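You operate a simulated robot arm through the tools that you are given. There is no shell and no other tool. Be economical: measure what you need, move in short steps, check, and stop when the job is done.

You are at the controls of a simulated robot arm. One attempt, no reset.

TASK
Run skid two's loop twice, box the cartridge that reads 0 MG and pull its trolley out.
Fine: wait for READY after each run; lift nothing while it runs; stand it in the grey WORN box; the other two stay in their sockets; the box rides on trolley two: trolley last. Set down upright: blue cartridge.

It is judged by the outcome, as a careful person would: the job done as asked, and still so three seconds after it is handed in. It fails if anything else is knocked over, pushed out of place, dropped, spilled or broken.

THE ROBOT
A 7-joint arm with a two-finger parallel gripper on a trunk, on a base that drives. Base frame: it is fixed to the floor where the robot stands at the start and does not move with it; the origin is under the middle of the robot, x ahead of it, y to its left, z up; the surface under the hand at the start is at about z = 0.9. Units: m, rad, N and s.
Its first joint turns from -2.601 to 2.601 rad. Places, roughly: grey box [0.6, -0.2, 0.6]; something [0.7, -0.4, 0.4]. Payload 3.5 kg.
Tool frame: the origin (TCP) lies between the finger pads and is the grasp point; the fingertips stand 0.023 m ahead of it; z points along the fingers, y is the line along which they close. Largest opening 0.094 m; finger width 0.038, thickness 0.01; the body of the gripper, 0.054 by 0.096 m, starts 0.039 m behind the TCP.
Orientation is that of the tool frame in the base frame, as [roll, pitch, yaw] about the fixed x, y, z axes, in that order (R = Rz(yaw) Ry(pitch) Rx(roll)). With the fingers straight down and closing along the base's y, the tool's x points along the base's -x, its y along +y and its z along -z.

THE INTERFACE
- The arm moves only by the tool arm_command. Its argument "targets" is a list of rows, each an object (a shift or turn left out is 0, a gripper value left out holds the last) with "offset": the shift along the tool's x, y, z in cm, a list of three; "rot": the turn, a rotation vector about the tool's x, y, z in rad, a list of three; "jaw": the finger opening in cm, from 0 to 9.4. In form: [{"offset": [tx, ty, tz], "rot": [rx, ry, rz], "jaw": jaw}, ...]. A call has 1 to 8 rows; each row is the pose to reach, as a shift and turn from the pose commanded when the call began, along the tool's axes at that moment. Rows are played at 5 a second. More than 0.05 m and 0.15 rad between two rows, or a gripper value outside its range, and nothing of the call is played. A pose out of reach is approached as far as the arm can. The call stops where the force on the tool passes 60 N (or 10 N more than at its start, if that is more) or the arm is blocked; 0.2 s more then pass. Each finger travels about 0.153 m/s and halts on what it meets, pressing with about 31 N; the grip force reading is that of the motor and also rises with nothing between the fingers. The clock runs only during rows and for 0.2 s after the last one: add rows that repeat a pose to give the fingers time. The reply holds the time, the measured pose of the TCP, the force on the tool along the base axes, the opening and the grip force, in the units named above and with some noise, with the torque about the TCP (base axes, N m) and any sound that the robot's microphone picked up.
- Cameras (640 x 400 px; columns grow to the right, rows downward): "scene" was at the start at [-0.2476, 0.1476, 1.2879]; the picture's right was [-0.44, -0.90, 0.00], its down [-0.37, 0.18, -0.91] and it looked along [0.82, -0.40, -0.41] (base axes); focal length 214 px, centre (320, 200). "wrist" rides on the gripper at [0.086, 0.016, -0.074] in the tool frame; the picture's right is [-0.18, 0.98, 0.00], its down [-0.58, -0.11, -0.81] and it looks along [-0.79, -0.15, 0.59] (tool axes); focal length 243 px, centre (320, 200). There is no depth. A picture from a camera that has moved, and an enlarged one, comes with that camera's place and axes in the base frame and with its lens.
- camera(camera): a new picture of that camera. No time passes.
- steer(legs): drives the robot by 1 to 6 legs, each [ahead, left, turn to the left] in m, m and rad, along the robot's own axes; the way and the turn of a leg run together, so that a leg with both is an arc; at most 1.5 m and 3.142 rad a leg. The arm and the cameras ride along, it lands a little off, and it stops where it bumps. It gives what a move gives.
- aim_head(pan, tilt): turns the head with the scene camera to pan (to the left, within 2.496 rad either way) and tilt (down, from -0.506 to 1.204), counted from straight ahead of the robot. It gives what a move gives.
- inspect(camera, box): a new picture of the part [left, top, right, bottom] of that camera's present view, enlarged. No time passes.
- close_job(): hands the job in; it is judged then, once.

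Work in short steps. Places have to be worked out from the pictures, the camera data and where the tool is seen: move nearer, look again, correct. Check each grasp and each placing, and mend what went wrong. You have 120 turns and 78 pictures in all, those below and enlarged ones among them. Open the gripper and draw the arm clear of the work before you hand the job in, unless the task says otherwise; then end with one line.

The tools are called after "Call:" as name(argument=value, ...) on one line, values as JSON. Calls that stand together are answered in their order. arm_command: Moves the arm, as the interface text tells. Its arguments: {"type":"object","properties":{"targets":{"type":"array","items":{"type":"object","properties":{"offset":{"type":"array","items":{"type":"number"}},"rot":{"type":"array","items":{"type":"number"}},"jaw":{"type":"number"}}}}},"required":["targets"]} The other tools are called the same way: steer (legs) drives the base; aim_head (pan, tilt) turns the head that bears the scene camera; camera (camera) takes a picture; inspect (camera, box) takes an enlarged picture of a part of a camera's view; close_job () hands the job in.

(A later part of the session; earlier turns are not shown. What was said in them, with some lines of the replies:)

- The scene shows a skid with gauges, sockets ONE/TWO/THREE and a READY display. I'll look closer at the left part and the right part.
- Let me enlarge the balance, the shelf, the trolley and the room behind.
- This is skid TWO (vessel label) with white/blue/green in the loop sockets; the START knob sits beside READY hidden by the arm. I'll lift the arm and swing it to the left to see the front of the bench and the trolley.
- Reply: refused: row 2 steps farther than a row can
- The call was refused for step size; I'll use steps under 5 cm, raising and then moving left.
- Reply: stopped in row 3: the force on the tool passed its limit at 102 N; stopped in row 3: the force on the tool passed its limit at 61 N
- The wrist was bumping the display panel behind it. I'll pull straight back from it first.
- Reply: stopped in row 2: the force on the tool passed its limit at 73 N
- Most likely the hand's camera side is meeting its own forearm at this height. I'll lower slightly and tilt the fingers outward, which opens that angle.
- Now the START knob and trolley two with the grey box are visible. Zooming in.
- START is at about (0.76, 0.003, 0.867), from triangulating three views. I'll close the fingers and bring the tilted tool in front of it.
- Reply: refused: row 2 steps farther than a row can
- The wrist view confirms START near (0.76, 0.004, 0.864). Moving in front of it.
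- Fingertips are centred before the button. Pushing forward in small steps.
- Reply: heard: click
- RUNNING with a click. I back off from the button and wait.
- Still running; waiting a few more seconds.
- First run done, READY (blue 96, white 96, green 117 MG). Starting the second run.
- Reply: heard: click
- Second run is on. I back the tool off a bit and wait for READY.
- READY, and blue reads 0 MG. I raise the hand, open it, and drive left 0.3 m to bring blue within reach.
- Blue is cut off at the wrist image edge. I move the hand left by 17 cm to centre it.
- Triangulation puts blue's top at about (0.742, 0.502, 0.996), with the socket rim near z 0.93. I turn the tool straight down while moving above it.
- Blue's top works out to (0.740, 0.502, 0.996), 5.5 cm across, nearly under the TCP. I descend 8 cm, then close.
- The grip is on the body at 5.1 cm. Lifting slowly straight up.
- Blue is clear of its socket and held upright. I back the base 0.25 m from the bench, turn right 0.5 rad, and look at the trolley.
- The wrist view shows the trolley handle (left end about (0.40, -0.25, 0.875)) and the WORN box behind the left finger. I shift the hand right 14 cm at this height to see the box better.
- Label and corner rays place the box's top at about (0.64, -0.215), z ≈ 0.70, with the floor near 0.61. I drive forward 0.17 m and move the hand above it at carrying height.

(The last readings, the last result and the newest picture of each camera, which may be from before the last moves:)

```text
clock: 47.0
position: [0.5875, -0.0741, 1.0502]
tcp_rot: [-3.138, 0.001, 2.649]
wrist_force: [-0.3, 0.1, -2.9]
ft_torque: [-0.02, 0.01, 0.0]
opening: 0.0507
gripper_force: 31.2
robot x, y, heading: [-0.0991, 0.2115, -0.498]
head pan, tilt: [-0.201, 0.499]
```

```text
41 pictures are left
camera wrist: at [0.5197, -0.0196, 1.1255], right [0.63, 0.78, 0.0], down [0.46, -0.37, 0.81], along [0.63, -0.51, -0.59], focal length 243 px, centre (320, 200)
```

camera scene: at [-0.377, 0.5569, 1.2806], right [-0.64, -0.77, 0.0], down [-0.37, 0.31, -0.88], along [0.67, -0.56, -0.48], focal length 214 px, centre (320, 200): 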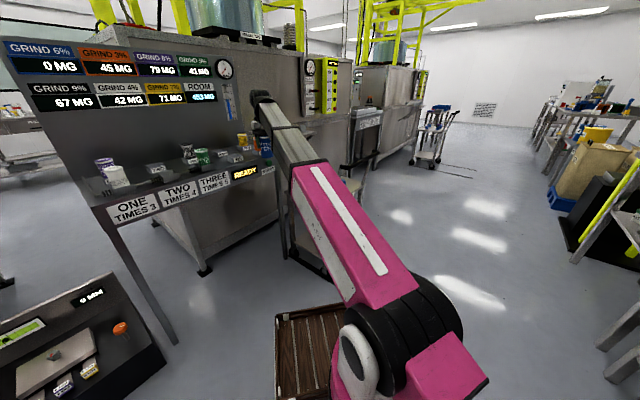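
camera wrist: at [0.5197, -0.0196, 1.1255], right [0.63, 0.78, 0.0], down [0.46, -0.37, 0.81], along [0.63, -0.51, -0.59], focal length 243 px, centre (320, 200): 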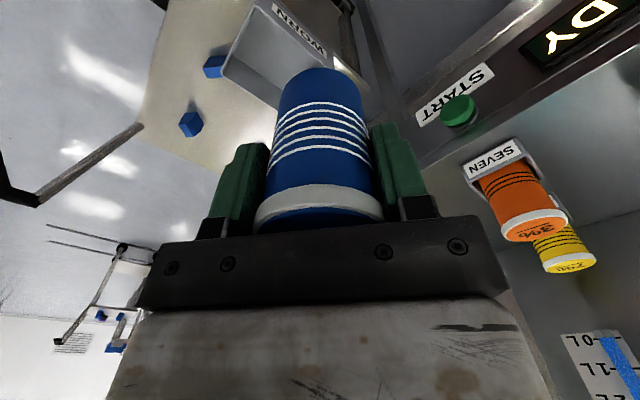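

The label position (0.625, -0.153) agrees. Now moving the hand above the box's centre.

Call:
arm_command(targets=[{"offset": [-2.7, -2.5, 0]}, {"offset": [-5.4, -5, 0]}, {"offset": [-8.1, -7.5, 0]}, {"offset": [-10.9, -10.0, 0]}])

Call:
aim_head(pan=-0.1, tilt=0.65)

Call:
camera(camera="wrist")

Call:
camera(camera="scene")

```text
clock: 48.0
position: [0.6345, -0.2144, 1.0524]
tcp_rot: [-3.138, -0.001, 2.648]
wrist_force: [-0.1, 0.1, -2.4]
ft_torque: [0.02, 0.01, 0.0]
opening: 0.0508
gripper_force: 31.0
robot x, y, heading: [-0.0992, 0.2126, -0.499]
head pan, tilt: [-0.201, 0.499]
```

```text
clock: 48.7
position: [0.6341, -0.2144, 1.0529]
tcp_rot: [-3.139, -0.001, 2.649]
wrist_force: [0.3, -0.3, -2.5]
ft_torque: [0.02, 0.02, 0.0]
opening: 0.0506
gripper_force: 30.0
robot x, y, heading: [-0.095, 0.2117, -0.496]
head pan, tilt: [-0.099, 0.649]
```

```text
40 pictures are left
camera wrist: at [0.567, -0.1593, 1.1279], right [0.63, 0.78, 0.0], down [0.46, -0.37, 0.81], along [0.63, -0.51, -0.59], focal length 243 px, centre (320, 200)
```

wrist: 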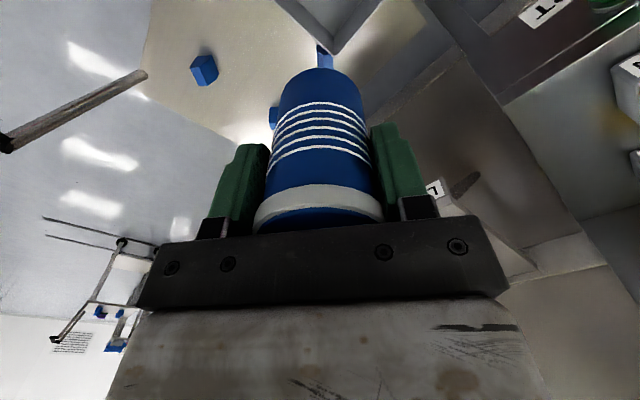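

```text
39 pictures are left
camera scene: at [-0.2262, 0.4855, 1.2673], right [-0.56, -0.83, 0.0], down [-0.5, 0.34, -0.8], along [0.66, -0.45, -0.6], focal length 214 px, centre (320, 200)
```

scene: 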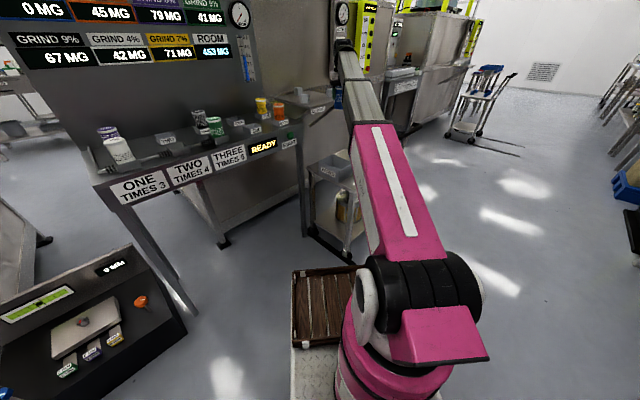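

The box's back corner is where predicted, so the hand is over the centre. I descend in two stages, first to TCP z ≈ 0.80.

Call:
arm_command(targets=[{"offset": [0, 0, 3.5]}, {"offset": [0, 0, 7]}, {"offset": [0, 0, 10.5]}, {"offset": [0, 0, 14]}, {"offset": [0, 0, 17.5]}, {"offset": [0, 0, 21]}, {"offset": [0, 0, 24.5]}])

Call:
camera(camera="wrist")

Call:
inspect(camera="scene", box=[270, 60, 450, 270])

```text
clock: 50.3
position: [0.6362, -0.2123, 0.806]
tcp_rot: [-3.138, 0.001, 2.65]
wrist_force: [0.0, -1.0, -3.1]
ft_torque: [0.01, 0.0, 0.0]
opening: 0.0507
gripper_force: 30.8
robot x, y, heading: [-0.0983, 0.2123, -0.498]
head pan, tilt: [-0.099, 0.649]
```

```text
38 pictures are left
camera wrist: at [0.5683, -0.1584, 0.8809], right [0.63, 0.78, 0.0], down [0.46, -0.37, 0.81], along [0.63, -0.51, -0.59], focal length 243 px, centre (320, 200)
```

wrist: 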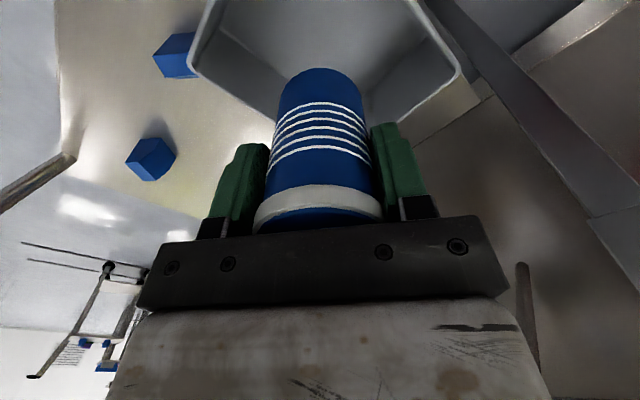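

```text
1.90 times, centred on (360, 165) of scene
camera zoom: at [-0.2262, 0.4855, 1.2672], right [-0.56, -0.83, 0.0], down [-0.5, 0.34, -0.8], along [0.66, -0.45, -0.6], focal length 408 px, centre (244, 267)
```

zoom: 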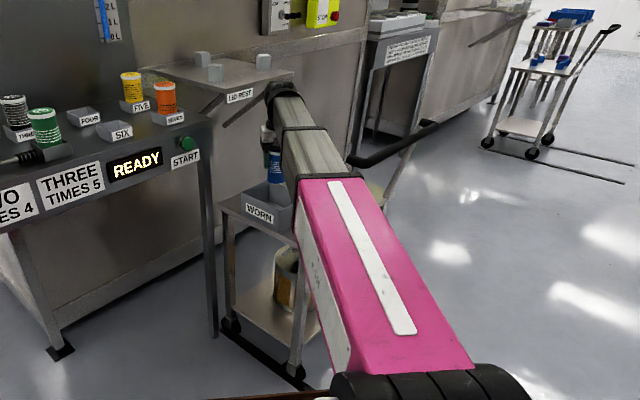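

The box corners give a centre of (0.640, -0.211); the TCP is at (0.636, -0.212). I lower slowly, watching the force.

Call:
arm_command(targets=[{"offset": [-0.3, 0, 2.5]}, {"offset": [-0.3, 0, 5]}, {"offset": [-0.3, 0, 7]}, {"offset": [-0.3, 0, 8.5]}, {"offset": [-0.3, 0, 8.5]}])

Call:
inspect(camera="scene", box=[300, 130, 360, 190])

```text
clock: 51.5
position: [0.6391, -0.216, 0.7196]
tcp_rot: [-3.138, 0.001, 2.65]
wrist_force: [-0.2, 0.9, -2.8]
ft_torque: [0.02, 0.01, -0.01]
opening: 0.0505
gripper_force: 30.8
robot x, y, heading: [-0.1003, 0.2085, -0.497]
head pan, tilt: [-0.099, 0.649]
```

```text
6.67 times, centred on (330, 160) of scene
camera zoom: at [-0.2262, 0.4855, 1.2672], right [-0.56, -0.83, 0.0], down [-0.5, 0.34, -0.8], along [0.66, -0.45, -0.6], focal length 1430 px, centre (253, 467)
```

zoom: 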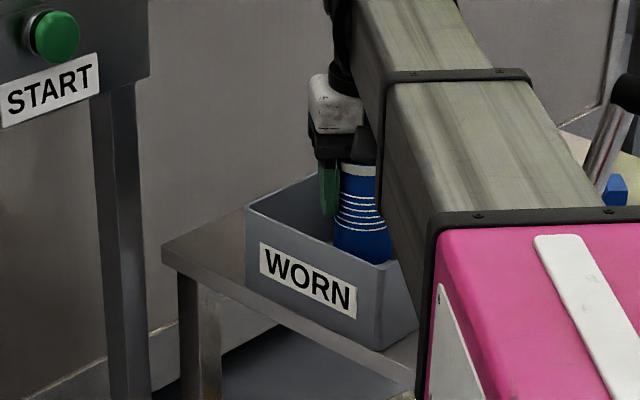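

Cartridge is inside the box, not yet touching. Lowering in 4 mm steps.

Call:
arm_command(targets=[{"offset": [0, 0, 0.4]}, {"offset": [0, 0, 0.8]}, {"offset": [0, 0, 1.2]}, {"offset": [0, 0, 1.6]}])

```text
clock: 52.5
position: [0.638, -0.2178, 0.7058]
tcp_rot: [-3.137, 0.001, 2.649]
wrist_force: [0.3, 0.2, -1.9]
ft_torque: [-0.05, -0.01, 0.05]
opening: 0.0504
gripper_force: 31.7
robot x, y, heading: [-0.0977, 0.2127, -0.497]
head pan, tilt: [-0.099, 0.649]
```

Still no contact; continuing.

Call:
arm_command(targets=[{"offset": [0, 0, 0.3]}, {"offset": [0, 0, 0.6]}, {"offset": [0, 0, 0.9]}])

Call:
inspect(camera="scene", box=[300, 130, 360, 190])

```text
clock: 53.3
position: [0.6385, -0.2172, 0.6967]
tcp_rot: [-3.138, 0.0, 2.65]
wrist_force: [0.5, -0.5, -3.2]
ft_torque: [-0.01, 0.01, -0.02]
opening: 0.0506
gripper_force: 31.1
robot x, y, heading: [-0.0937, 0.2128, -0.5]
head pan, tilt: [-0.099, 0.649]
```

```text
6.67 times, centred on (330, 160) of scene
camera zoom: at [-0.2262, 0.4855, 1.2672], right [-0.56, -0.83, 0.0], down [-0.5, 0.34, -0.8], along [0.66, -0.45, -0.6], focal length 1430 px, centre (253, 467)
```

zoom: 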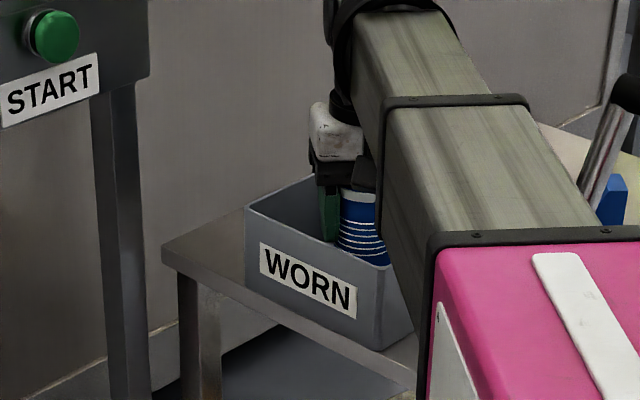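

Call:
arm_command(targets=[{"offset": [0, 0, 0.3]}, {"offset": [0, 0, 0.6]}, {"offset": [0, 0, 0.9]}])

```text
clock: 54.1
position: [0.638, -0.2164, 0.6882]
tcp_rot: [-3.14, 0.003, 2.65]
wrist_force: [1.1, 0.6, 19.5]
ft_torque: [0.43, -0.06, -0.03]
opening: 0.0506
gripper_force: 31.2
robot x, y, heading: [-0.1016, 0.2099, -0.496]
head pan, tilt: [-0.099, 0.649]
```

Floor contact (about 22 N). I ease up 1 mm and open only to 6.6 cm so the fingers stay inside the box.

Call:
arm_command(targets=[{"offset": [0, 0, -0.1]}, {"offset": [0, 0, -0.1], "jaw": 5.6}, {"offset": [0, 0, -0.1], "jaw": 6.6}, {"offset": [0, 0, -0.1], "jaw": 6.6}])

Call:
arm_command(targets=[{"offset": [0, 0, -1]}, {"offset": [0, 0, -2.5]}, {"offset": [0, 0, -5]}, {"offset": [0, 0, -8]}, {"offset": [0, 0, -11]}, {"offset": [0, 0, -15]}])

Call:
camera(camera="wrist")

```text
clock: 55.1
position: [0.6386, -0.2169, 0.6879]
tcp_rot: [-3.138, 0.0, 2.651]
wrist_force: [-0.8, -0.1, 1.1]
ft_torque: [-0.02, 0.05, 0.03]
opening: 0.0658
gripper_force: 0.1
robot x, y, heading: [-0.0941, 0.2108, -0.497]
head pan, tilt: [-0.099, 0.649]
```

```text
clock: 56.5
position: [0.6404, -0.2142, 0.8378]
tcp_rot: [-3.139, -0.001, 2.65]
wrist_force: [0.8, 0.2, 0.0]
ft_torque: [-0.01, -0.04, 0.01]
opening: 0.0661
gripper_force: 0.1
robot x, y, heading: [-0.0964, 0.2123, -0.495]
head pan, tilt: [-0.099, 0.649]
```

```text
34 pictures are left
camera wrist: at [0.5726, -0.1592, 0.9126], right [0.63, 0.78, 0.0], down [0.46, -0.37, 0.81], along [0.63, -0.51, -0.59], focal length 243 px, centre (320, 200)
```

wrist: 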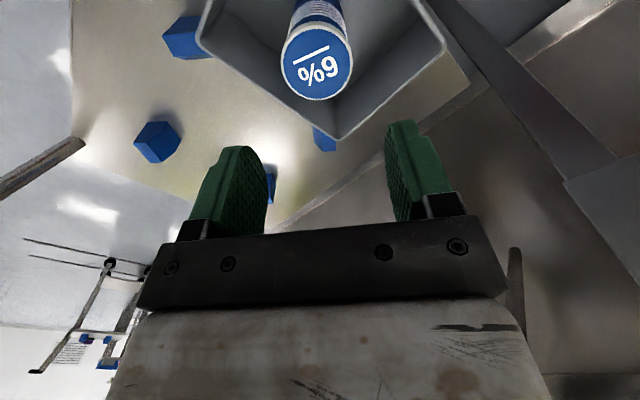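

Blue stands upright in the WORN box. I raise the hand to carrying height and back the robot off to view the trolley, its handle and the floor rails.

Call:
arm_command(targets=[{"offset": [0, 0, -4.5]}, {"offset": [0, 0, -9]}, {"offset": [0, 0, -13.5]}, {"offset": [0, 0, -18]}])

Call:
steer(legs=[[-0.5, 0, 0]])

Call:
aim_head(pan=-0.3, tilt=0.5)

Call:
camera(camera="scene")

```text
clock: 57.5
position: [0.6388, -0.2148, 1.0188]
tcp_rot: [-3.137, -0.002, 2.649]
wrist_force: [0.4, -0.1, 0.0]
ft_torque: [-0.02, 0.0, 0.0]
opening: 0.066
gripper_force: 0.1
robot x, y, heading: [-0.1011, 0.2125, -0.499]
head pan, tilt: [-0.099, 0.649]
```

```text
clock: 60.5
position: [0.1987, 0.0262, 1.0175]
tcp_rot: [-3.138, 0.0, 2.65]
wrist_force: [0.2, 0.7, 0.4]
ft_torque: [0.01, 0.0, -0.01]
opening: 0.066
gripper_force: 0.0
robot x, y, heading: [-0.5375, 0.4551, -0.494]
head pan, tilt: [-0.099, 0.649]
```

```text
clock: 61.2
position: [0.1977, 0.0259, 1.0171]
tcp_rot: [-3.137, 0.0, 2.648]
wrist_force: [-0.5, -0.1, -0.7]
ft_torque: [0.0, -0.01, 0.0]
opening: 0.066
gripper_force: 0.1
robot x, y, heading: [-0.5414, 0.4521, -0.496]
head pan, tilt: [-0.3, 0.499]
```

```text
33 pictures are left
camera scene: at [-0.6764, 0.709, 1.2805], right [-0.71, -0.7, 0.0], down [-0.34, 0.34, -0.88], along [0.61, -0.63, -0.48], focal length 214 px, centre (320, 200)
```

scene: 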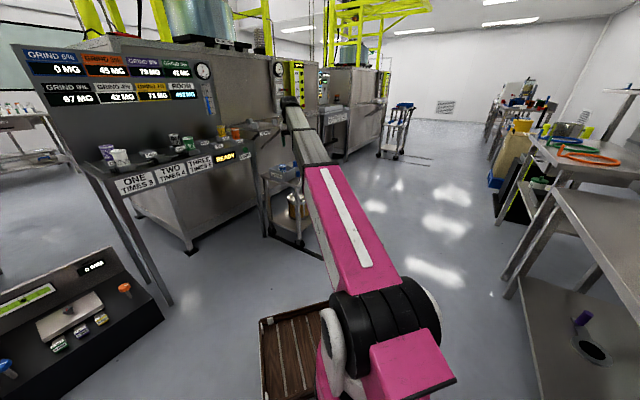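

The arm hides the trolley. I swing the hand left and look again with the head panned right.

Call:
arm_command(targets=[{"offset": [0, 4.8, 0]}, {"offset": [0, 9.6, 0]}, {"offset": [0, 14.4, 0]}, {"offset": [0, 19.2, 0]}, {"offset": [0, 24, 0]}, {"offset": [0, 28.8, 0]}, {"offset": [0, 33.6, 0]}, {"offset": [0, 38.4, 0]}])

Call:
camera(camera="scene")

Call:
inspect(camera="scene", box=[220, 120, 420, 280])

```text
clock: 63.0
position: [0.3763, 0.3672, 1.014]
tcp_rot: [-3.137, 0.0, 2.648]
wrist_force: [0.2, 0.0, 0.5]
ft_torque: [-0.03, -0.03, 0.0]
opening: 0.0657
gripper_force: 0.0
robot x, y, heading: [-0.539, 0.4538, -0.496]
head pan, tilt: [-0.3, 0.499]
```

```text
32 pictures are left
camera scene: at [-0.6763, 0.709, 1.2806], right [-0.72, -0.7, 0.0], down [-0.33, 0.34, -0.88], along [0.61, -0.63, -0.48], focal length 214 px, centre (320, 200)
```

scene: 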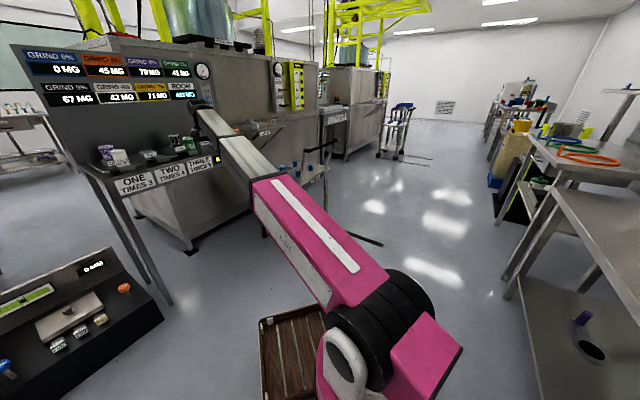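

```text
2.50 times, centred on (320, 200) of scene
camera zoom: at [-0.6763, 0.709, 1.2806], right [-0.72, -0.7, 0.0], down [-0.33, 0.34, -0.88], along [0.61, -0.63, -0.48], focal length 536 px, centre (320, 200)
```

zoom: 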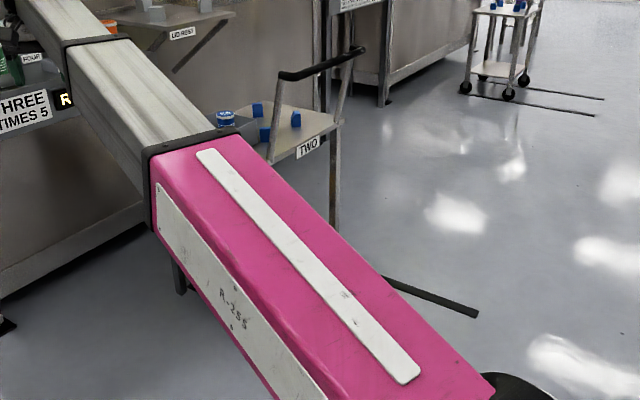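

The rail runs outward along (-0.988, -0.15) with its end near (-0.05, -0.75). The handle bar spans (0.405, -0.25) to (0.45, -0.65) at z ≈ 0.875. I drive to a spot facing the handle squarely, about 0.85 m from it.

Call:
steer(legs=[[0, 0, 0.636], [0, -1.02, 0]])

Call:
aim_head(pan=-0.1, tilt=0.55)

Call:
camera(camera="scene")

```text
clock: 70.0
position: [0.3878, -0.0562, 1.0129]
tcp_rot: [-3.137, 0.002, -2.964]
wrist_force: [0.2, 0.8, 0.7]
ft_torque: [0.0, -0.01, -0.01]
opening: 0.0659
gripper_force: 0.0
robot x, y, heading: [-0.381, -0.5603, 0.167]
head pan, tilt: [-0.3, 0.499]
```

```text
clock: 70.7
position: [0.3864, -0.056, 1.0142]
tcp_rot: [-3.138, 0.002, -2.965]
wrist_force: [-0.1, -0.2, -0.8]
ft_torque: [0.0, 0.04, -0.02]
opening: 0.0662
gripper_force: 0.0
robot x, y, heading: [-0.3882, -0.5555, 0.17]
head pan, tilt: [-0.099, 0.55]
```

```text
30 pictures are left
camera scene: at [-0.6523, -0.4221, 1.276], right [0.07, -1.0, 0.0], down [-0.52, -0.04, -0.85], along [0.85, 0.06, -0.52], focal length 214 px, centre (320, 200)
```

scene: 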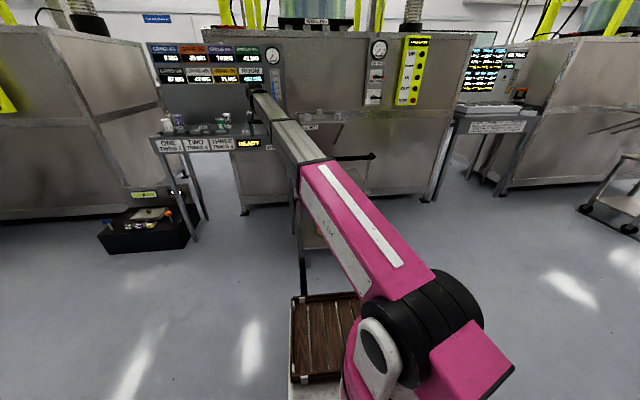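

I'm squarely behind the handle (heading 0.168). I move the hand right over the bar at this height while turning it 90° so the fingers straddle the bar.

Call:
arm_command(targets=[{"offset": [0, -4.7, 0], "rot": [0, 0, 0.14]}, {"offset": [0, -9.4, 0], "rot": [0, 0, 0.28]}, {"offset": [0, -14.1, 0], "rot": [0, 0, 0.42]}, {"offset": [0, -18.8, 0], "rot": [0, 0, 0.56]}, {"offset": [0, -23.5, 0], "rot": [0, 0, 0.7]}, {"offset": [0, -28.2, 0], "rot": [0, 0, 0.84]}, {"offset": [0, -32.9, 0], "rot": [0, 0, 0.98]}, {"offset": [0, -37.6, 0], "rot": [0, 0, 1.12]}])

Call:
arm_command(targets=[{"rot": [0, 0, 0.15], "jaw": 8}, {"rot": [0, 0, 0.3]}, {"rot": [0, 0, 0.45]}])

Call:
camera(camera="wrist")

Call:
camera(camera="scene")

```text
clock: 72.5
position: [0.4505, -0.4232, 1.0154]
tcp_rot: [-3.14, 0.001, 2.196]
wrist_force: [0.2, 0.3, -0.5]
ft_torque: [-0.03, 0.02, 0.03]
opening: 0.0657
gripper_force: 0.0
robot x, y, heading: [-0.3868, -0.5592, 0.174]
head pan, tilt: [-0.099, 0.55]
```

```text
clock: 73.3
position: [0.4523, -0.4254, 1.0165]
tcp_rot: [-3.14, 0.003, 1.745]
wrist_force: [-0.3, 0.3, 0.0]
ft_torque: [0.01, -0.02, 0.01]
opening: 0.0801
gripper_force: 0.1
robot x, y, heading: [-0.3842, -0.5586, 0.169]
head pan, tilt: [-0.099, 0.55]
```

```text
29 pictures are left
camera wrist: at [0.4536, -0.3383, 1.0901], right [1.0, -0.01, 0.0], down [-0.01, -0.59, 0.81], along [-0.01, -0.81, -0.59], focal length 243 px, centre (320, 200)
```

wrist: 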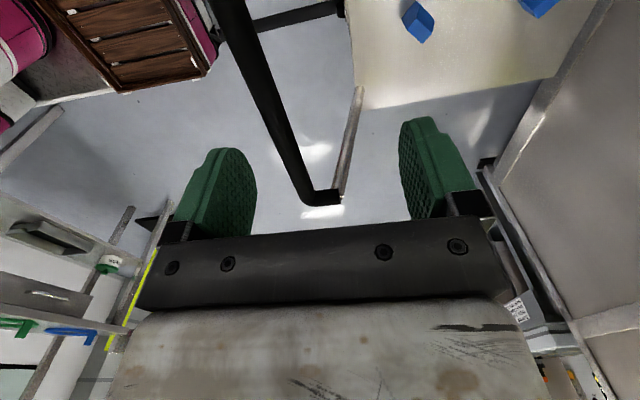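

```text
28 pictures are left
camera scene: at [-0.6523, -0.4221, 1.276], right [0.07, -1.0, 0.0], down [-0.52, -0.04, -0.85], along [0.85, 0.06, -0.52], focal length 214 px, centre (320, 200)
```

scene: 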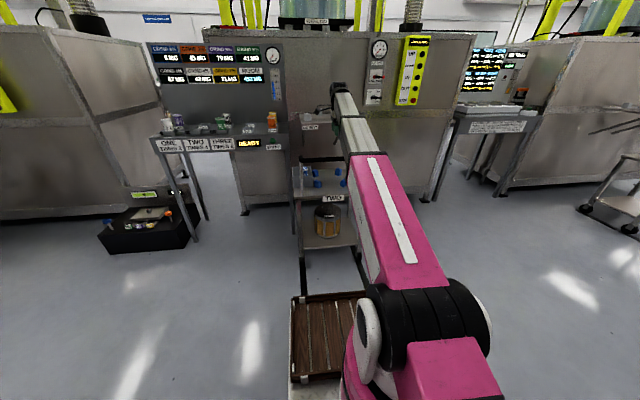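

The bar appears near x ≈ 0.395–0.40 at y ≈ -0.43. I shift toward it and come a bit lower, staying above it, to re-measure.

Call:
arm_command(targets=[{"offset": [-0.3, -2.5, 1]}, {"offset": [-0.6, -5.0, 2]}, {"offset": [-0.6, -5.0, 4.5]}, {"offset": [-0.6, -5.0, 6]}])

Call:
camera(camera="wrist")

Call:
inspect(camera="scene", box=[280, 70, 420, 210])

```text
clock: 74.3
position: [0.4044, -0.4421, 0.9553]
tcp_rot: [-3.14, 0.002, 1.747]
wrist_force: [0.5, -0.4, -0.1]
ft_torque: [0.01, 0.0, 0.0]
opening: 0.08
gripper_force: 0.0
robot x, y, heading: [-0.3842, -0.5589, 0.175]
head pan, tilt: [-0.099, 0.55]
```

```text
27 pictures are left
camera wrist: at [0.4054, -0.3541, 1.0291], right [1.0, -0.01, 0.0], down [0.0, -0.59, 0.81], along [-0.01, -0.81, -0.59], focal length 243 px, centre (320, 200)
```

wrist: 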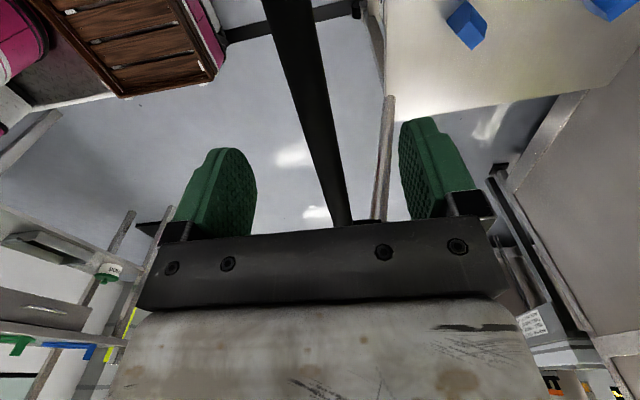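

```text
2.86 times, centred on (350, 140) of scene
camera zoom: at [-0.6522, -0.4221, 1.276], right [0.07, -1.0, 0.0], down [-0.52, -0.04, -0.85], along [0.85, 0.06, -0.52], focal length 613 px, centre (234, 371)
```

zoom: 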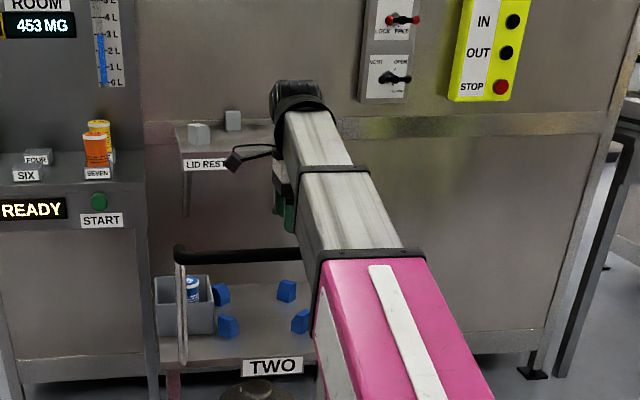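

The bar is at x ≈ 0.397 under the hand, running with the tool's x axis. I descend 8 cm astride it and close.

Call:
arm_command(targets=[{"offset": [0, -0.7, 2]}, {"offset": [0, -0.7, 4]}, {"offset": [0, -0.7, 6]}, {"offset": [0, -0.7, 8]}])

Call:
arm_command(targets=[{"jaw": 5}, {"jaw": 3.5}, {"jaw": 1.5}, {"jaw": 1.5}])

Call:
camera(camera="wrist")

```text
clock: 75.3
position: [0.3971, -0.4428, 0.8751]
tcp_rot: [-3.141, 0.004, 1.746]
wrist_force: [0.3, -0.4, -0.2]
ft_torque: [0.02, 0.0, 0.04]
opening: 0.08
gripper_force: 0.1
robot x, y, heading: [-0.3878, -0.5587, 0.169]
head pan, tilt: [-0.099, 0.55]
```

```text
clock: 76.3
position: [0.3975, -0.4429, 0.8773]
tcp_rot: [3.141, 0.003, 1.75]
wrist_force: [9.3, -0.9, -2.4]
ft_torque: [-0.07, -0.07, 2.08]
opening: 0.0239
gripper_force: 45.1
robot x, y, heading: [-0.3868, -0.5573, 0.169]
head pan, tilt: [-0.099, 0.55]
```

```text
25 pictures are left
camera wrist: at [0.3985, -0.3556, 0.9493], right [1.0, -0.01, 0.0], down [0.0, -0.59, 0.81], along [0.0, -0.81, -0.59], focal length 243 px, centre (320, 200)
```

wrist: 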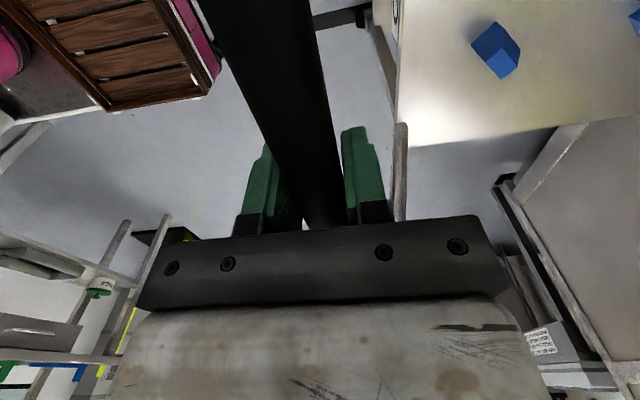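

The bar is held (2.4 cm). I start the pull gently straight along the tool's -y, which matches the rail direction.

Call:
arm_command(targets=[{"offset": [0, -0.3, 0]}, {"offset": [0, -0.8, 0]}, {"offset": [0, -1.5, 0]}, {"offset": [0, -2.3, 0]}, {"offset": [0, -3.1, 0]}, {"offset": [0, -3.6, 0]}, {"offset": [0, -3.9, 0]}, {"offset": [0, -4, 0]}])

Call:
camera(camera="scene")

```text
clock: 78.1
position: [0.3588, -0.451, 0.8759]
tcp_rot: [-3.14, 0.005, 1.747]
wrist_force: [7.6, -20.0, -8.7]
ft_torque: [-0.62, -0.24, 1.59]
opening: 0.0244
gripper_force: 45.0
robot x, y, heading: [-0.3883, -0.5569, 0.171]
head pan, tilt: [-0.099, 0.55]
```

```text
24 pictures are left
camera scene: at [-0.6519, -0.4226, 1.2761], right [0.07, -1.0, 0.0], down [-0.52, -0.04, -0.85], along [0.85, 0.06, -0.52], focal length 214 px, centre (320, 200)
```

scene: 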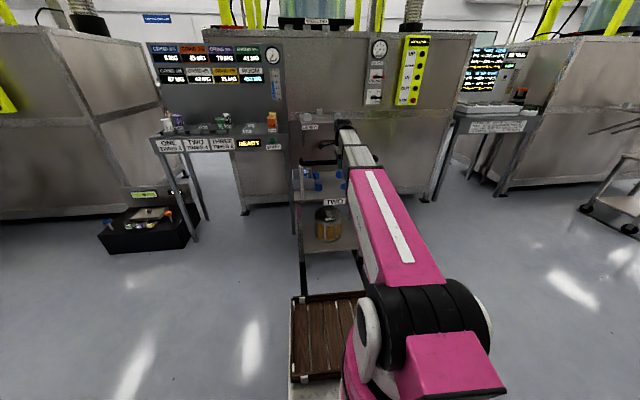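

The trolley moves; the -20 N sideways says the rail slants a bit more to -y (slope ≈ 0.23). I correct the direction and continue.

Call:
arm_command(targets=[{"offset": [-0.2, -0.3, 0]}, {"offset": [-0.25, -1.0, 0]}, {"offset": [-0.3, -2, 0]}, {"offset": [-0.37, -3.2, 0]}, {"offset": [-0.44, -4.4, 0]}, {"offset": [-0.5, -5.4, 0]}, {"offset": [-0.53, -5.9, 0]}, {"offset": [-0.53, -6, 0]}])

```text
clock: 79.9
position: [0.2991, -0.4625, 0.8758]
tcp_rot: [-3.141, -0.002, 1.751]
wrist_force: [-1.4, 38.0, 9.4]
ft_torque: [-0.52, -0.1, 1.72]
opening: 0.0241
gripper_force: 45.2
robot x, y, heading: [-0.3843, -0.5612, 0.169]
head pan, tilt: [-0.099, 0.55]
```

Overcorrected (+38 N): the fit gives a lateral slope of -0.03 in the tool frame. Correcting and pulling on.

Call:
arm_command(targets=[{"offset": [0.2, -0.3, 0]}, {"offset": [0.2, -1.0, 0]}, {"offset": [0.17, -2, 0]}, {"offset": [0.13, -3.2, 0]}, {"offset": [0.1, -4.4, 0]}, {"offset": [0.07, -5.4, 0]}, {"offset": [0.05, -5.9, 0]}, {"offset": [0.05, -6, 0]}])

```text
clock: 81.7
position: [0.2412, -0.4753, 0.8748]
tcp_rot: [-3.14, 0.0, 1.75]
wrist_force: [-0.3, 31.3, -14.4]
ft_torque: [-0.14, -0.02, 1.69]
opening: 0.0242
gripper_force: 45.0
robot x, y, heading: [-0.3854, -0.5594, 0.173]
head pan, tilt: [-0.099, 0.55]
```

Call:
arm_command(targets=[{"offset": [0.2, -0.3, 0]}, {"offset": [0.2, -1.0, 0]}, {"offset": [0.2, -2, 0]}, {"offset": [0.2, -3.2, 0]}, {"offset": [0.2, -4.4, 0]}, {"offset": [0.2, -5.4, 0]}, {"offset": [0.2, -5.9, 0]}, {"offset": [0.2, -6, 0]}])

Call:
camera(camera="scene")

Call:
inspect(camera="scene", box=[240, 120, 420, 300])

```text
clock: 83.5
position: [0.1815, -0.4859, 0.8757]
tcp_rot: [-3.141, 0.007, 1.747]
wrist_force: [13.2, -35.0, -14.4]
ft_torque: [0.19, 0.07, 1.73]
opening: 0.0246
gripper_force: 45.4
robot x, y, heading: [-0.3821, -0.5576, 0.177]
head pan, tilt: [-0.099, 0.55]
```

```text
23 pictures are left
camera scene: at [-0.6516, -0.4233, 1.2762], right [0.07, -1.0, 0.0], down [-0.52, -0.04, -0.85], along [0.85, 0.06, -0.52], focal length 214 px, centre (320, 200)
```

scene: 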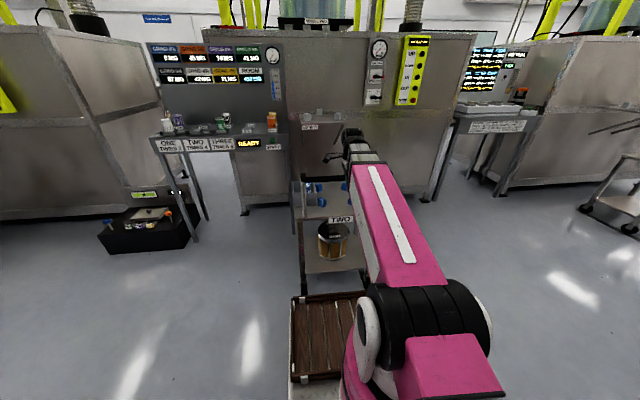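

```text
2.22 times, centred on (330, 210) of scene
camera zoom: at [-0.6516, -0.4233, 1.2762], right [0.07, -1.0, 0.0], down [-0.52, -0.04, -0.85], along [0.85, 0.06, -0.52], focal length 477 px, centre (298, 178)
```

zoom: 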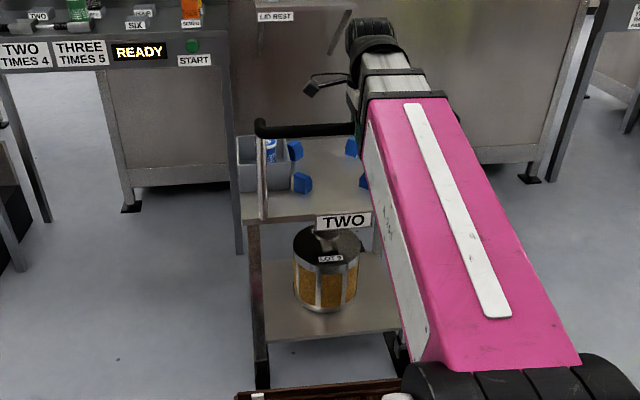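

Pulled 21 cm so far; the trolley, box and pot ride along fine. Before making more room I release the handle, rise above it, and look behind the robot for clearance.

Call:
arm_command(targets=[{"jaw": 5}, {"jaw": 8}, {"jaw": 8}, {"offset": [0, 0, -3]}, {"offset": [0, 0, -6]}, {"offset": [0, 0, -9]}])

Call:
aim_head(pan=-2.45, tilt=0.8)

Call:
camera(camera="scene")

Call:
aim_head(pan=2.45, tilt=0.8)

Call:
camera(camera="scene")

```text
clock: 84.9
position: [0.1789, -0.4825, 0.9668]
tcp_rot: [3.139, 0.004, 1.75]
wrist_force: [1.2, -0.4, -0.1]
ft_torque: [0.0, 0.04, 0.0]
opening: 0.0802
gripper_force: 0.0
robot x, y, heading: [-0.3816, -0.5584, 0.172]
head pan, tilt: [-0.099, 0.55]
```

```text
clock: 87.1
position: [0.1814, -0.4825, 0.9657]
tcp_rot: [-3.141, 0.004, 1.748]
wrist_force: [0.8, -1.1, 0.6]
ft_torque: [0.03, 0.0, 0.01]
opening: 0.0802
gripper_force: 0.1
robot x, y, heading: [-0.3792, -0.5605, 0.172]
head pan, tilt: [-2.45, 0.799]
```

```text
21 pictures are left
camera scene: at [-0.7943, -0.4899, 1.2546], right [-0.76, 0.65, 0.0], down [0.47, 0.54, -0.7], along [-0.45, -0.53, -0.72], focal length 214 px, centre (320, 200)
```

scene: 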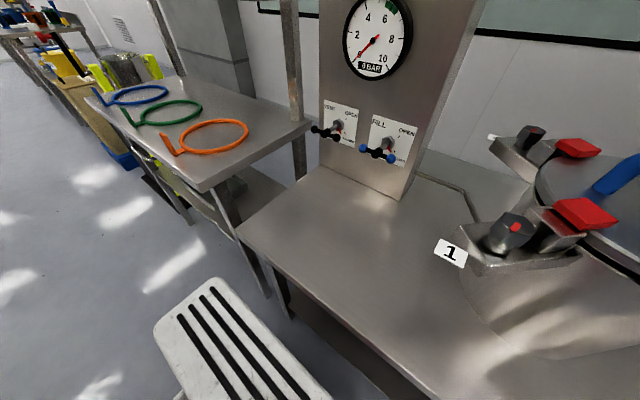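

```text
clock: 91.0
position: [0.1802, -0.4826, 0.9648]
tcp_rot: [-3.141, 0.003, 1.748]
wrist_force: [-0.3, 1.0, -0.6]
ft_torque: [0.01, -0.03, -0.01]
opening: 0.08
gripper_force: 0.0
robot x, y, heading: [-0.3832, -0.5584, 0.172]
head pan, tilt: [2.45, 0.799]
```

```text
20 pictures are left
camera scene: at [-0.8118, -0.3885, 1.2546], right [0.5, 0.87, 0.0], down [0.62, -0.36, -0.7], along [-0.6, 0.35, -0.72], focal length 214 px, centre (320, 200)
```

scene: 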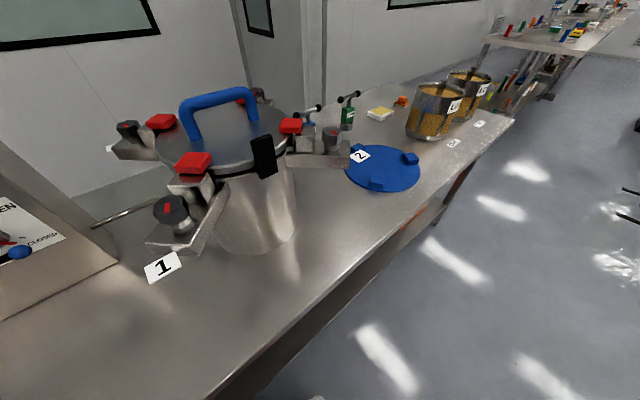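

There is only about 10 cm behind the robot, so I'll finish the pull from the left side of the trolley's path. I lift a bit more, drive left, ahead, then turn right to face the handle from the side.

Call:
arm_command(targets=[{"offset": [0, 0, -3]}, {"offset": [0, 0, -5]}])

Call:
steer(legs=[[0, 0.83, 0], [0.22, 0, 0], [0, 0, -1.1]])

Call:
aim_head(pan=0.1, tilt=0.6)

Call:
camera(camera="scene")

```text
clock: 91.6
position: [0.1816, -0.482, 1.0179]
tcp_rot: [-3.141, 0.003, 1.749]
wrist_force: [0.9, -0.2, 0.5]
ft_torque: [0.02, 0.02, 0.0]
opening: 0.0802
gripper_force: 0.0
robot x, y, heading: [-0.3811, -0.5562, 0.173]
head pan, tilt: [2.45, 0.799]
```

```text
clock: 100.1
position: [0.0012, -0.1691, 1.0162]
tcp_rot: [-3.14, 0.004, 0.639]
wrist_force: [-0.2, 0.7, 0.7]
ft_torque: [-0.01, -0.01, -0.03]
opening: 0.0799
gripper_force: 0.1
robot x, y, heading: [-0.3225, 0.3043, -0.934]
head pan, tilt: [2.45, 0.799]
```

```text
clock: 102.3
position: [0.0018, -0.1685, 1.0164]
tcp_rot: [-3.142, 0.005, 0.639]
wrist_force: [-0.3, -0.8, -0.3]
ft_torque: [0.02, -0.02, 0.02]
opening: 0.0796
gripper_force: 0.1
robot x, y, heading: [-0.3188, 0.3002, -0.938]
head pan, tilt: [0.099, 0.6]
```

```text
19 pictures are left
camera scene: at [-0.3014, 0.6134, 1.2715], right [-0.74, -0.67, 0.0], down [-0.38, 0.42, -0.83], along [0.55, -0.61, -0.56], focal length 214 px, centre (320, 200)
```

scene: 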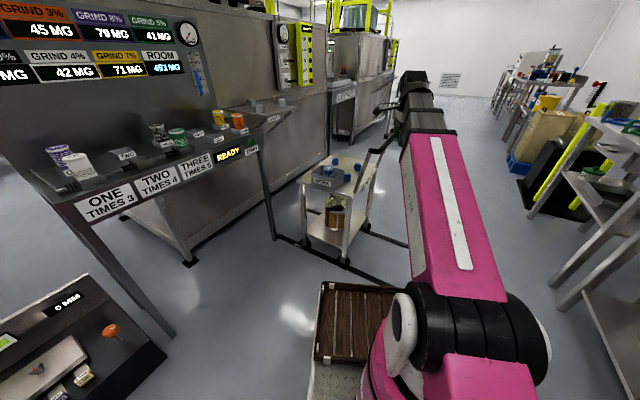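

Clear view: trolley two is about 22 cm out, box and pot steady. I swing the hand back above the bar's middle with the fingers again across it.

Call:
arm_command(targets=[{"offset": [-0.56, 4.5, 0], "rot": [0, 0, -0.139]}, {"offset": [-1.12, 9.0, 0], "rot": [0, 0, -0.278]}, {"offset": [-1.68, 13.5, 0], "rot": [0, 0, -0.416]}, {"offset": [-2.24, 18.1, 0], "rot": [0, 0, -0.555]}, {"offset": [-2.8, 22.6, 0], "rot": [0, 0, -0.693]}, {"offset": [-3.36, 27.1, 0], "rot": [0, 0, -0.832]}, {"offset": [-3.9, 31.6, 0], "rot": [0, 0, -0.97]}, {"offset": [-4.47, 36.2, 0], "rot": [0, 0, -1.109]}])

Call:
arm_command(targets=[{"offset": [0, 0, 3]}, {"offset": [0, 0, 5.5]}])

Call:
camera(camera="wrist")

Call:
inspect(camera="scene", box=[250, 60, 470, 300])

```text
clock: 104.1
position: [0.1823, -0.4852, 1.0169]
tcp_rot: [-3.138, 0.0, 1.751]
wrist_force: [-0.6, -0.2, -1.0]
ft_torque: [-0.02, -0.05, 0.01]
opening: 0.08
gripper_force: 0.1
robot x, y, heading: [-0.3172, 0.3048, -0.939]
head pan, tilt: [0.099, 0.6]
```

```text
clock: 104.7
position: [0.1815, -0.4841, 0.9642]
tcp_rot: [-3.138, 0.0, 1.749]
wrist_force: [0.4, 0.1, 0.3]
ft_torque: [-0.01, -0.01, 0.0]
opening: 0.0799
gripper_force: 0.0
robot x, y, heading: [-0.3149, 0.3038, -0.936]
head pan, tilt: [0.099, 0.6]
```

```text
18 pictures are left
camera wrist: at [0.1823, -0.3973, 1.0384], right [1.0, -0.01, 0.0], down [0.0, -0.59, 0.81], along [-0.01, -0.81, -0.59], focal length 243 px, centre (320, 200)
```

wrist: 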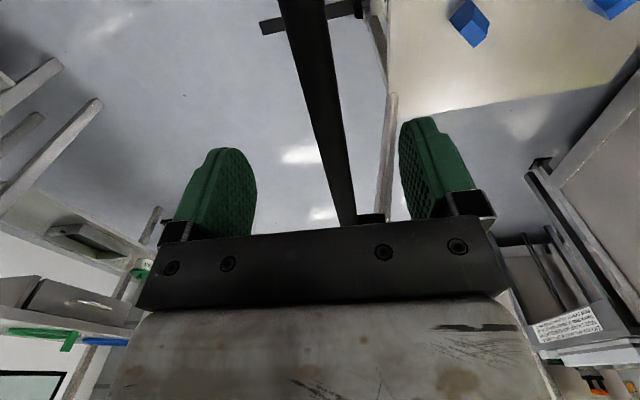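

```text
1.67 times, centred on (360, 180) of scene
camera zoom: at [-0.3014, 0.6133, 1.2715], right [-0.74, -0.67, 0.0], down [-0.38, 0.42, -0.83], along [0.55, -0.61, -0.56], focal length 358 px, centre (253, 233)
```

zoom: 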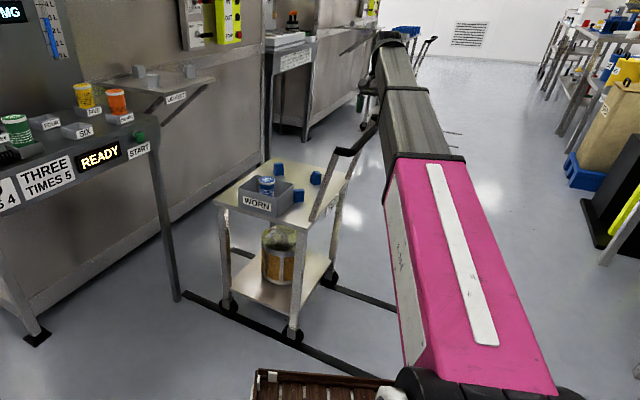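

The bar sits centred between the fingers again. Descending and gripping.

Call:
arm_command(targets=[{"offset": [0, 0.2, 2.2]}, {"offset": [0, 0.2, 4.4]}, {"offset": [0, 0.2, 6.6]}, {"offset": [0, 0.2, 8.7]}])

Call:
arm_command(targets=[{"jaw": 5}, {"jaw": 3.5}, {"jaw": 1.5}, {"jaw": 1.5}])

Call:
arm_command(targets=[{"offset": [0, -0.3, 0]}, {"offset": [0, -1, 0]}, {"offset": [0, -2, 0]}, {"offset": [0, -3.2, 0]}, {"offset": [-0.02, -4.4, 0]}, {"offset": [-0.05, -5.4, 0]}, {"offset": [-0.07, -5.9, 0]}, {"offset": [-0.07, -6, 0]}])

```text
clock: 105.7
position: [0.1827, -0.4881, 0.8744]
tcp_rot: [-3.14, 0.001, 1.748]
wrist_force: [-0.1, -0.2, -0.3]
ft_torque: [-0.02, 0.01, -0.03]
opening: 0.0802
gripper_force: 0.1
robot x, y, heading: [-0.3165, 0.3007, -0.936]
head pan, tilt: [0.099, 0.6]
```

```text
clock: 106.7
position: [0.1836, -0.4875, 0.8742]
tcp_rot: [-3.138, 0.001, 1.751]
wrist_force: [-6.8, -1.6, -2.1]
ft_torque: [0.26, 0.13, 2.03]
opening: 0.024
gripper_force: 44.8
robot x, y, heading: [-0.318, 0.3048, -0.937]
head pan, tilt: [0.099, 0.6]
```

```text
clock: 108.5
position: [0.1247, -0.4989, 0.8752]
tcp_rot: [-3.14, 0.006, 1.748]
wrist_force: [10.0, -26.2, 27.7]
ft_torque: [0.08, 0.01, 1.73]
opening: 0.0244
gripper_force: 45.2
robot x, y, heading: [-0.3157, 0.3038, -0.935]
head pan, tilt: [0.099, 0.6]
```

Moving well with moderate forces. Continuing 6 cm at a time.

Call:
arm_command(targets=[{"offset": [-0.1, -0.3, 0]}, {"offset": [-0.12, -1, 0]}, {"offset": [-0.14, -2, 0]}, {"offset": [-0.17, -3.2, 0]}, {"offset": [-0.2, -4.4, 0]}, {"offset": [-0.22, -5.4, 0]}, {"offset": [-0.24, -5.9, 0]}, {"offset": [-0.24, -6, 0]}])

Call:
camera(camera="scene")

```text
clock: 110.3
position: [0.0664, -0.5105, 0.8739]
tcp_rot: [-3.139, -0.001, 1.749]
wrist_force: [8.9, -9.8, -6.7]
ft_torque: [-1.13, -0.36, 1.72]
opening: 0.0245
gripper_force: 45.1
robot x, y, heading: [-0.3165, 0.3023, -0.935]
head pan, tilt: [0.099, 0.6]
```

```text
16 pictures are left
camera scene: at [-0.3012, 0.613, 1.2716], right [-0.74, -0.67, 0.0], down [-0.38, 0.42, -0.82], along [0.55, -0.61, -0.57], focal length 214 px, centre (320, 200)
```

scene: 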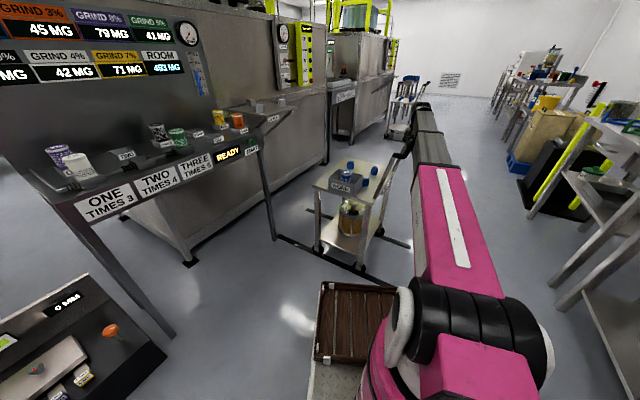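

33 cm out now, with rail still ahead of the front wheels. One more 7 cm.

Call:
arm_command(targets=[{"offset": [-0.05, -0.3, 0]}, {"offset": [-0.07, -1, 0]}, {"offset": [-0.1, -2.2, 0]}, {"offset": [-0.12, -3.6, 0]}, {"offset": [-0.15, -5, 0]}, {"offset": [-0.17, -6.2, 0]}, {"offset": [-0.2, -6.8, 0]}, {"offset": [-0.2, -7, 0]}])

Call:
inspect(camera="scene", box=[250, 110, 450, 310])

```text
clock: 112.1
position: [-0.0025, -0.524, 0.8746]
tcp_rot: [-3.138, -0.002, 1.749]
wrist_force: [1.5, 19.5, -33.6]
ft_torque: [0.02, 0.11, 1.75]
opening: 0.0247
gripper_force: 45.1
robot x, y, heading: [-0.3157, 0.3019, -0.94]
head pan, tilt: [0.099, 0.6]
```

```text
2.00 times, centred on (350, 210) of scene
camera zoom: at [-0.3011, 0.6131, 1.2716], right [-0.74, -0.67, 0.0], down [-0.38, 0.42, -0.82], along [0.55, -0.61, -0.57], focal length 429 px, centre (260, 180)
```

zoom: 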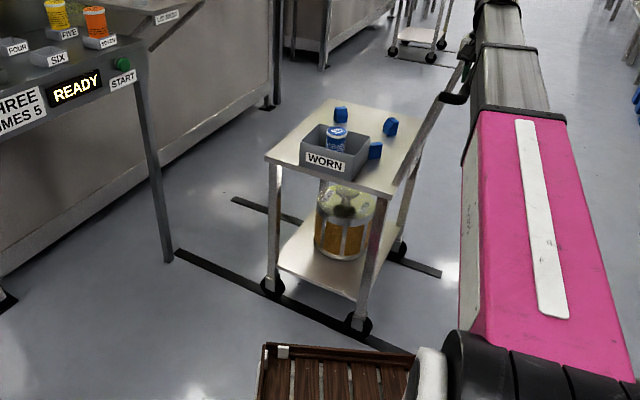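

Trolley is 40 cm out, upright, box riding. There's still some rail left, so I take 5 cm more, then release.

Call:
arm_command(targets=[{"offset": [0.08, -0.3, 0]}, {"offset": [0.08, -1, 0]}, {"offset": [0.06, -2, 0]}, {"offset": [0.04, -3.2, 0]}, {"offset": [0.02, -4.3, 0]}, {"offset": [0, -4.9, 0]}, {"offset": [0, -5, 0]}, {"offset": [0, -5, 0]}])

Call:
arm_command(targets=[{"jaw": 4}, {"jaw": 6}, {"jaw": 8}, {"jaw": 8}, {"offset": [0, 0, -3]}, {"offset": [0, 0, -6]}, {"offset": [0, 0, -9.5]}, {"offset": [0, 0, -13.5]}])

Call:
camera(camera="scene")

```text
clock: 113.9
position: [-0.0533, -0.5341, 0.8749]
tcp_rot: [-3.139, 0.004, 1.748]
wrist_force: [6.2, -9.2, 5.0]
ft_torque: [0.96, 0.37, 1.72]
opening: 0.0241
gripper_force: 45.0
robot x, y, heading: [-0.3159, 0.3048, -0.934]
head pan, tilt: [0.099, 0.6]
```

```text
clock: 115.7
position: [-0.0516, -0.5329, 1.0091]
tcp_rot: [-3.137, 0.002, 1.748]
wrist_force: [0.3, 0.7, 0.1]
ft_torque: [0.0, -0.02, 0.03]
opening: 0.0801
gripper_force: 0.1
robot x, y, heading: [-0.316, 0.3047, -0.942]
head pan, tilt: [0.099, 0.6]
```

```text
14 pictures are left
camera scene: at [-0.3014, 0.6133, 1.2715], right [-0.74, -0.67, 0.0], down [-0.38, 0.42, -0.83], along [0.55, -0.61, -0.56], focal length 214 px, centre (320, 200)
```

scene: 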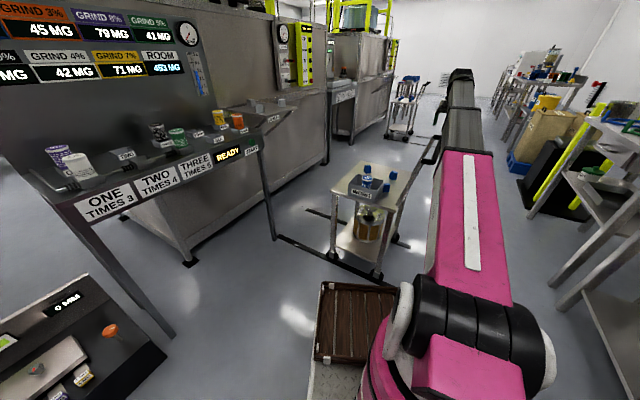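

Trolley stays out after release. I swing the hand away from the handle, back toward the robot, and take a last check.

Call:
arm_command(targets=[{"offset": [4.3, -1.4, 0]}, {"offset": [8.6, -2.8, 0]}, {"offset": [12.9, -4.2, 0]}, {"offset": [17.2, -5.6, 0]}, {"offset": [21.5, -7, 0]}, {"offset": [25.8, -8.4, 0]}])

Call:
inspect(camera="scene", box=[250, 110, 450, 310])

Call:
inspect(camera="scene", box=[0, 0, 280, 220])

```text
clock: 117.1
position: [-0.1796, -0.2922, 1.0076]
tcp_rot: [-3.137, 0.004, 1.747]
wrist_force: [5.9, -1.8, -13.3]
ft_torque: [-1.19, 0.57, -0.6]
opening: 0.08
gripper_force: 0.0
robot x, y, heading: [-0.3157, 0.3056, -0.933]
head pan, tilt: [0.099, 0.6]
```

```text
2.00 times, centred on (350, 210) of scene
camera zoom: at [-0.3015, 0.6133, 1.2715], right [-0.74, -0.67, 0.0], down [-0.38, 0.42, -0.83], along [0.55, -0.61, -0.56], focal length 429 px, centre (260, 180)
```

zoom: 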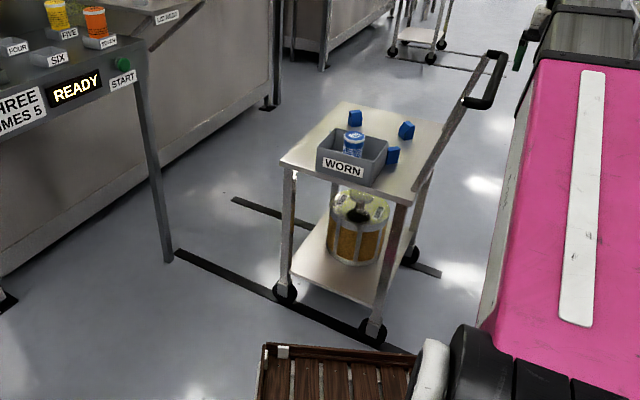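

```text
1.82 times, centred on (140, 110) of scene
camera zoom: at [-0.3015, 0.6133, 1.2715], right [-0.74, -0.67, 0.0], down [-0.38, 0.42, -0.83], along [0.55, -0.61, -0.56], focal length 390 px, centre (647, 364)
```

zoom: 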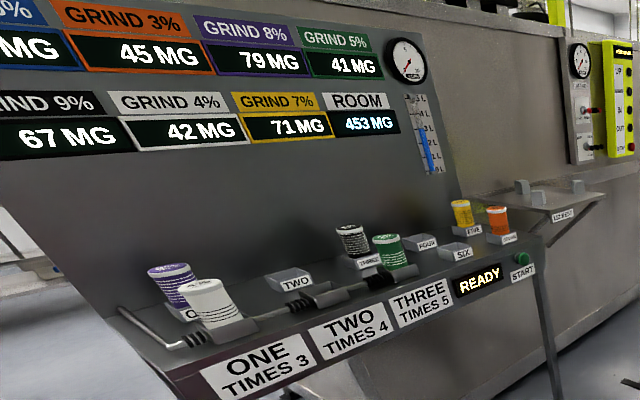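

Everything is in place: blue upright in the WORN box on the pulled-out trolley, white and green in their sockets, READY shown. I ease the arm out of a slight self-contact and hand in.

Call:
arm_command(targets=[{"offset": [-2, 0.7, 1]}, {"offset": [-4, 1.4, 2]}])

Call:
close_job()

```text
clock: 117.7
position: [-0.1598, -0.3298, 0.988]
tcp_rot: [-3.138, 0.002, 1.746]
wrist_force: [0.4, 0.0, -0.2]
ft_torque: [0.01, 0.01, 0.0]
opening: 0.0801
gripper_force: 0.1
robot x, y, heading: [-0.3208, 0.3021, -0.937]
head pan, tilt: [0.099, 0.6]
```

```text
The job is handed in.
```

I ran skid two's loop twice, waiting for READY after each run; the blue cartridge then read 0 MG and now stands upright in the grey WORN box, white and green are still in their sockets, and trolley two was pulled out about 45 cm last.
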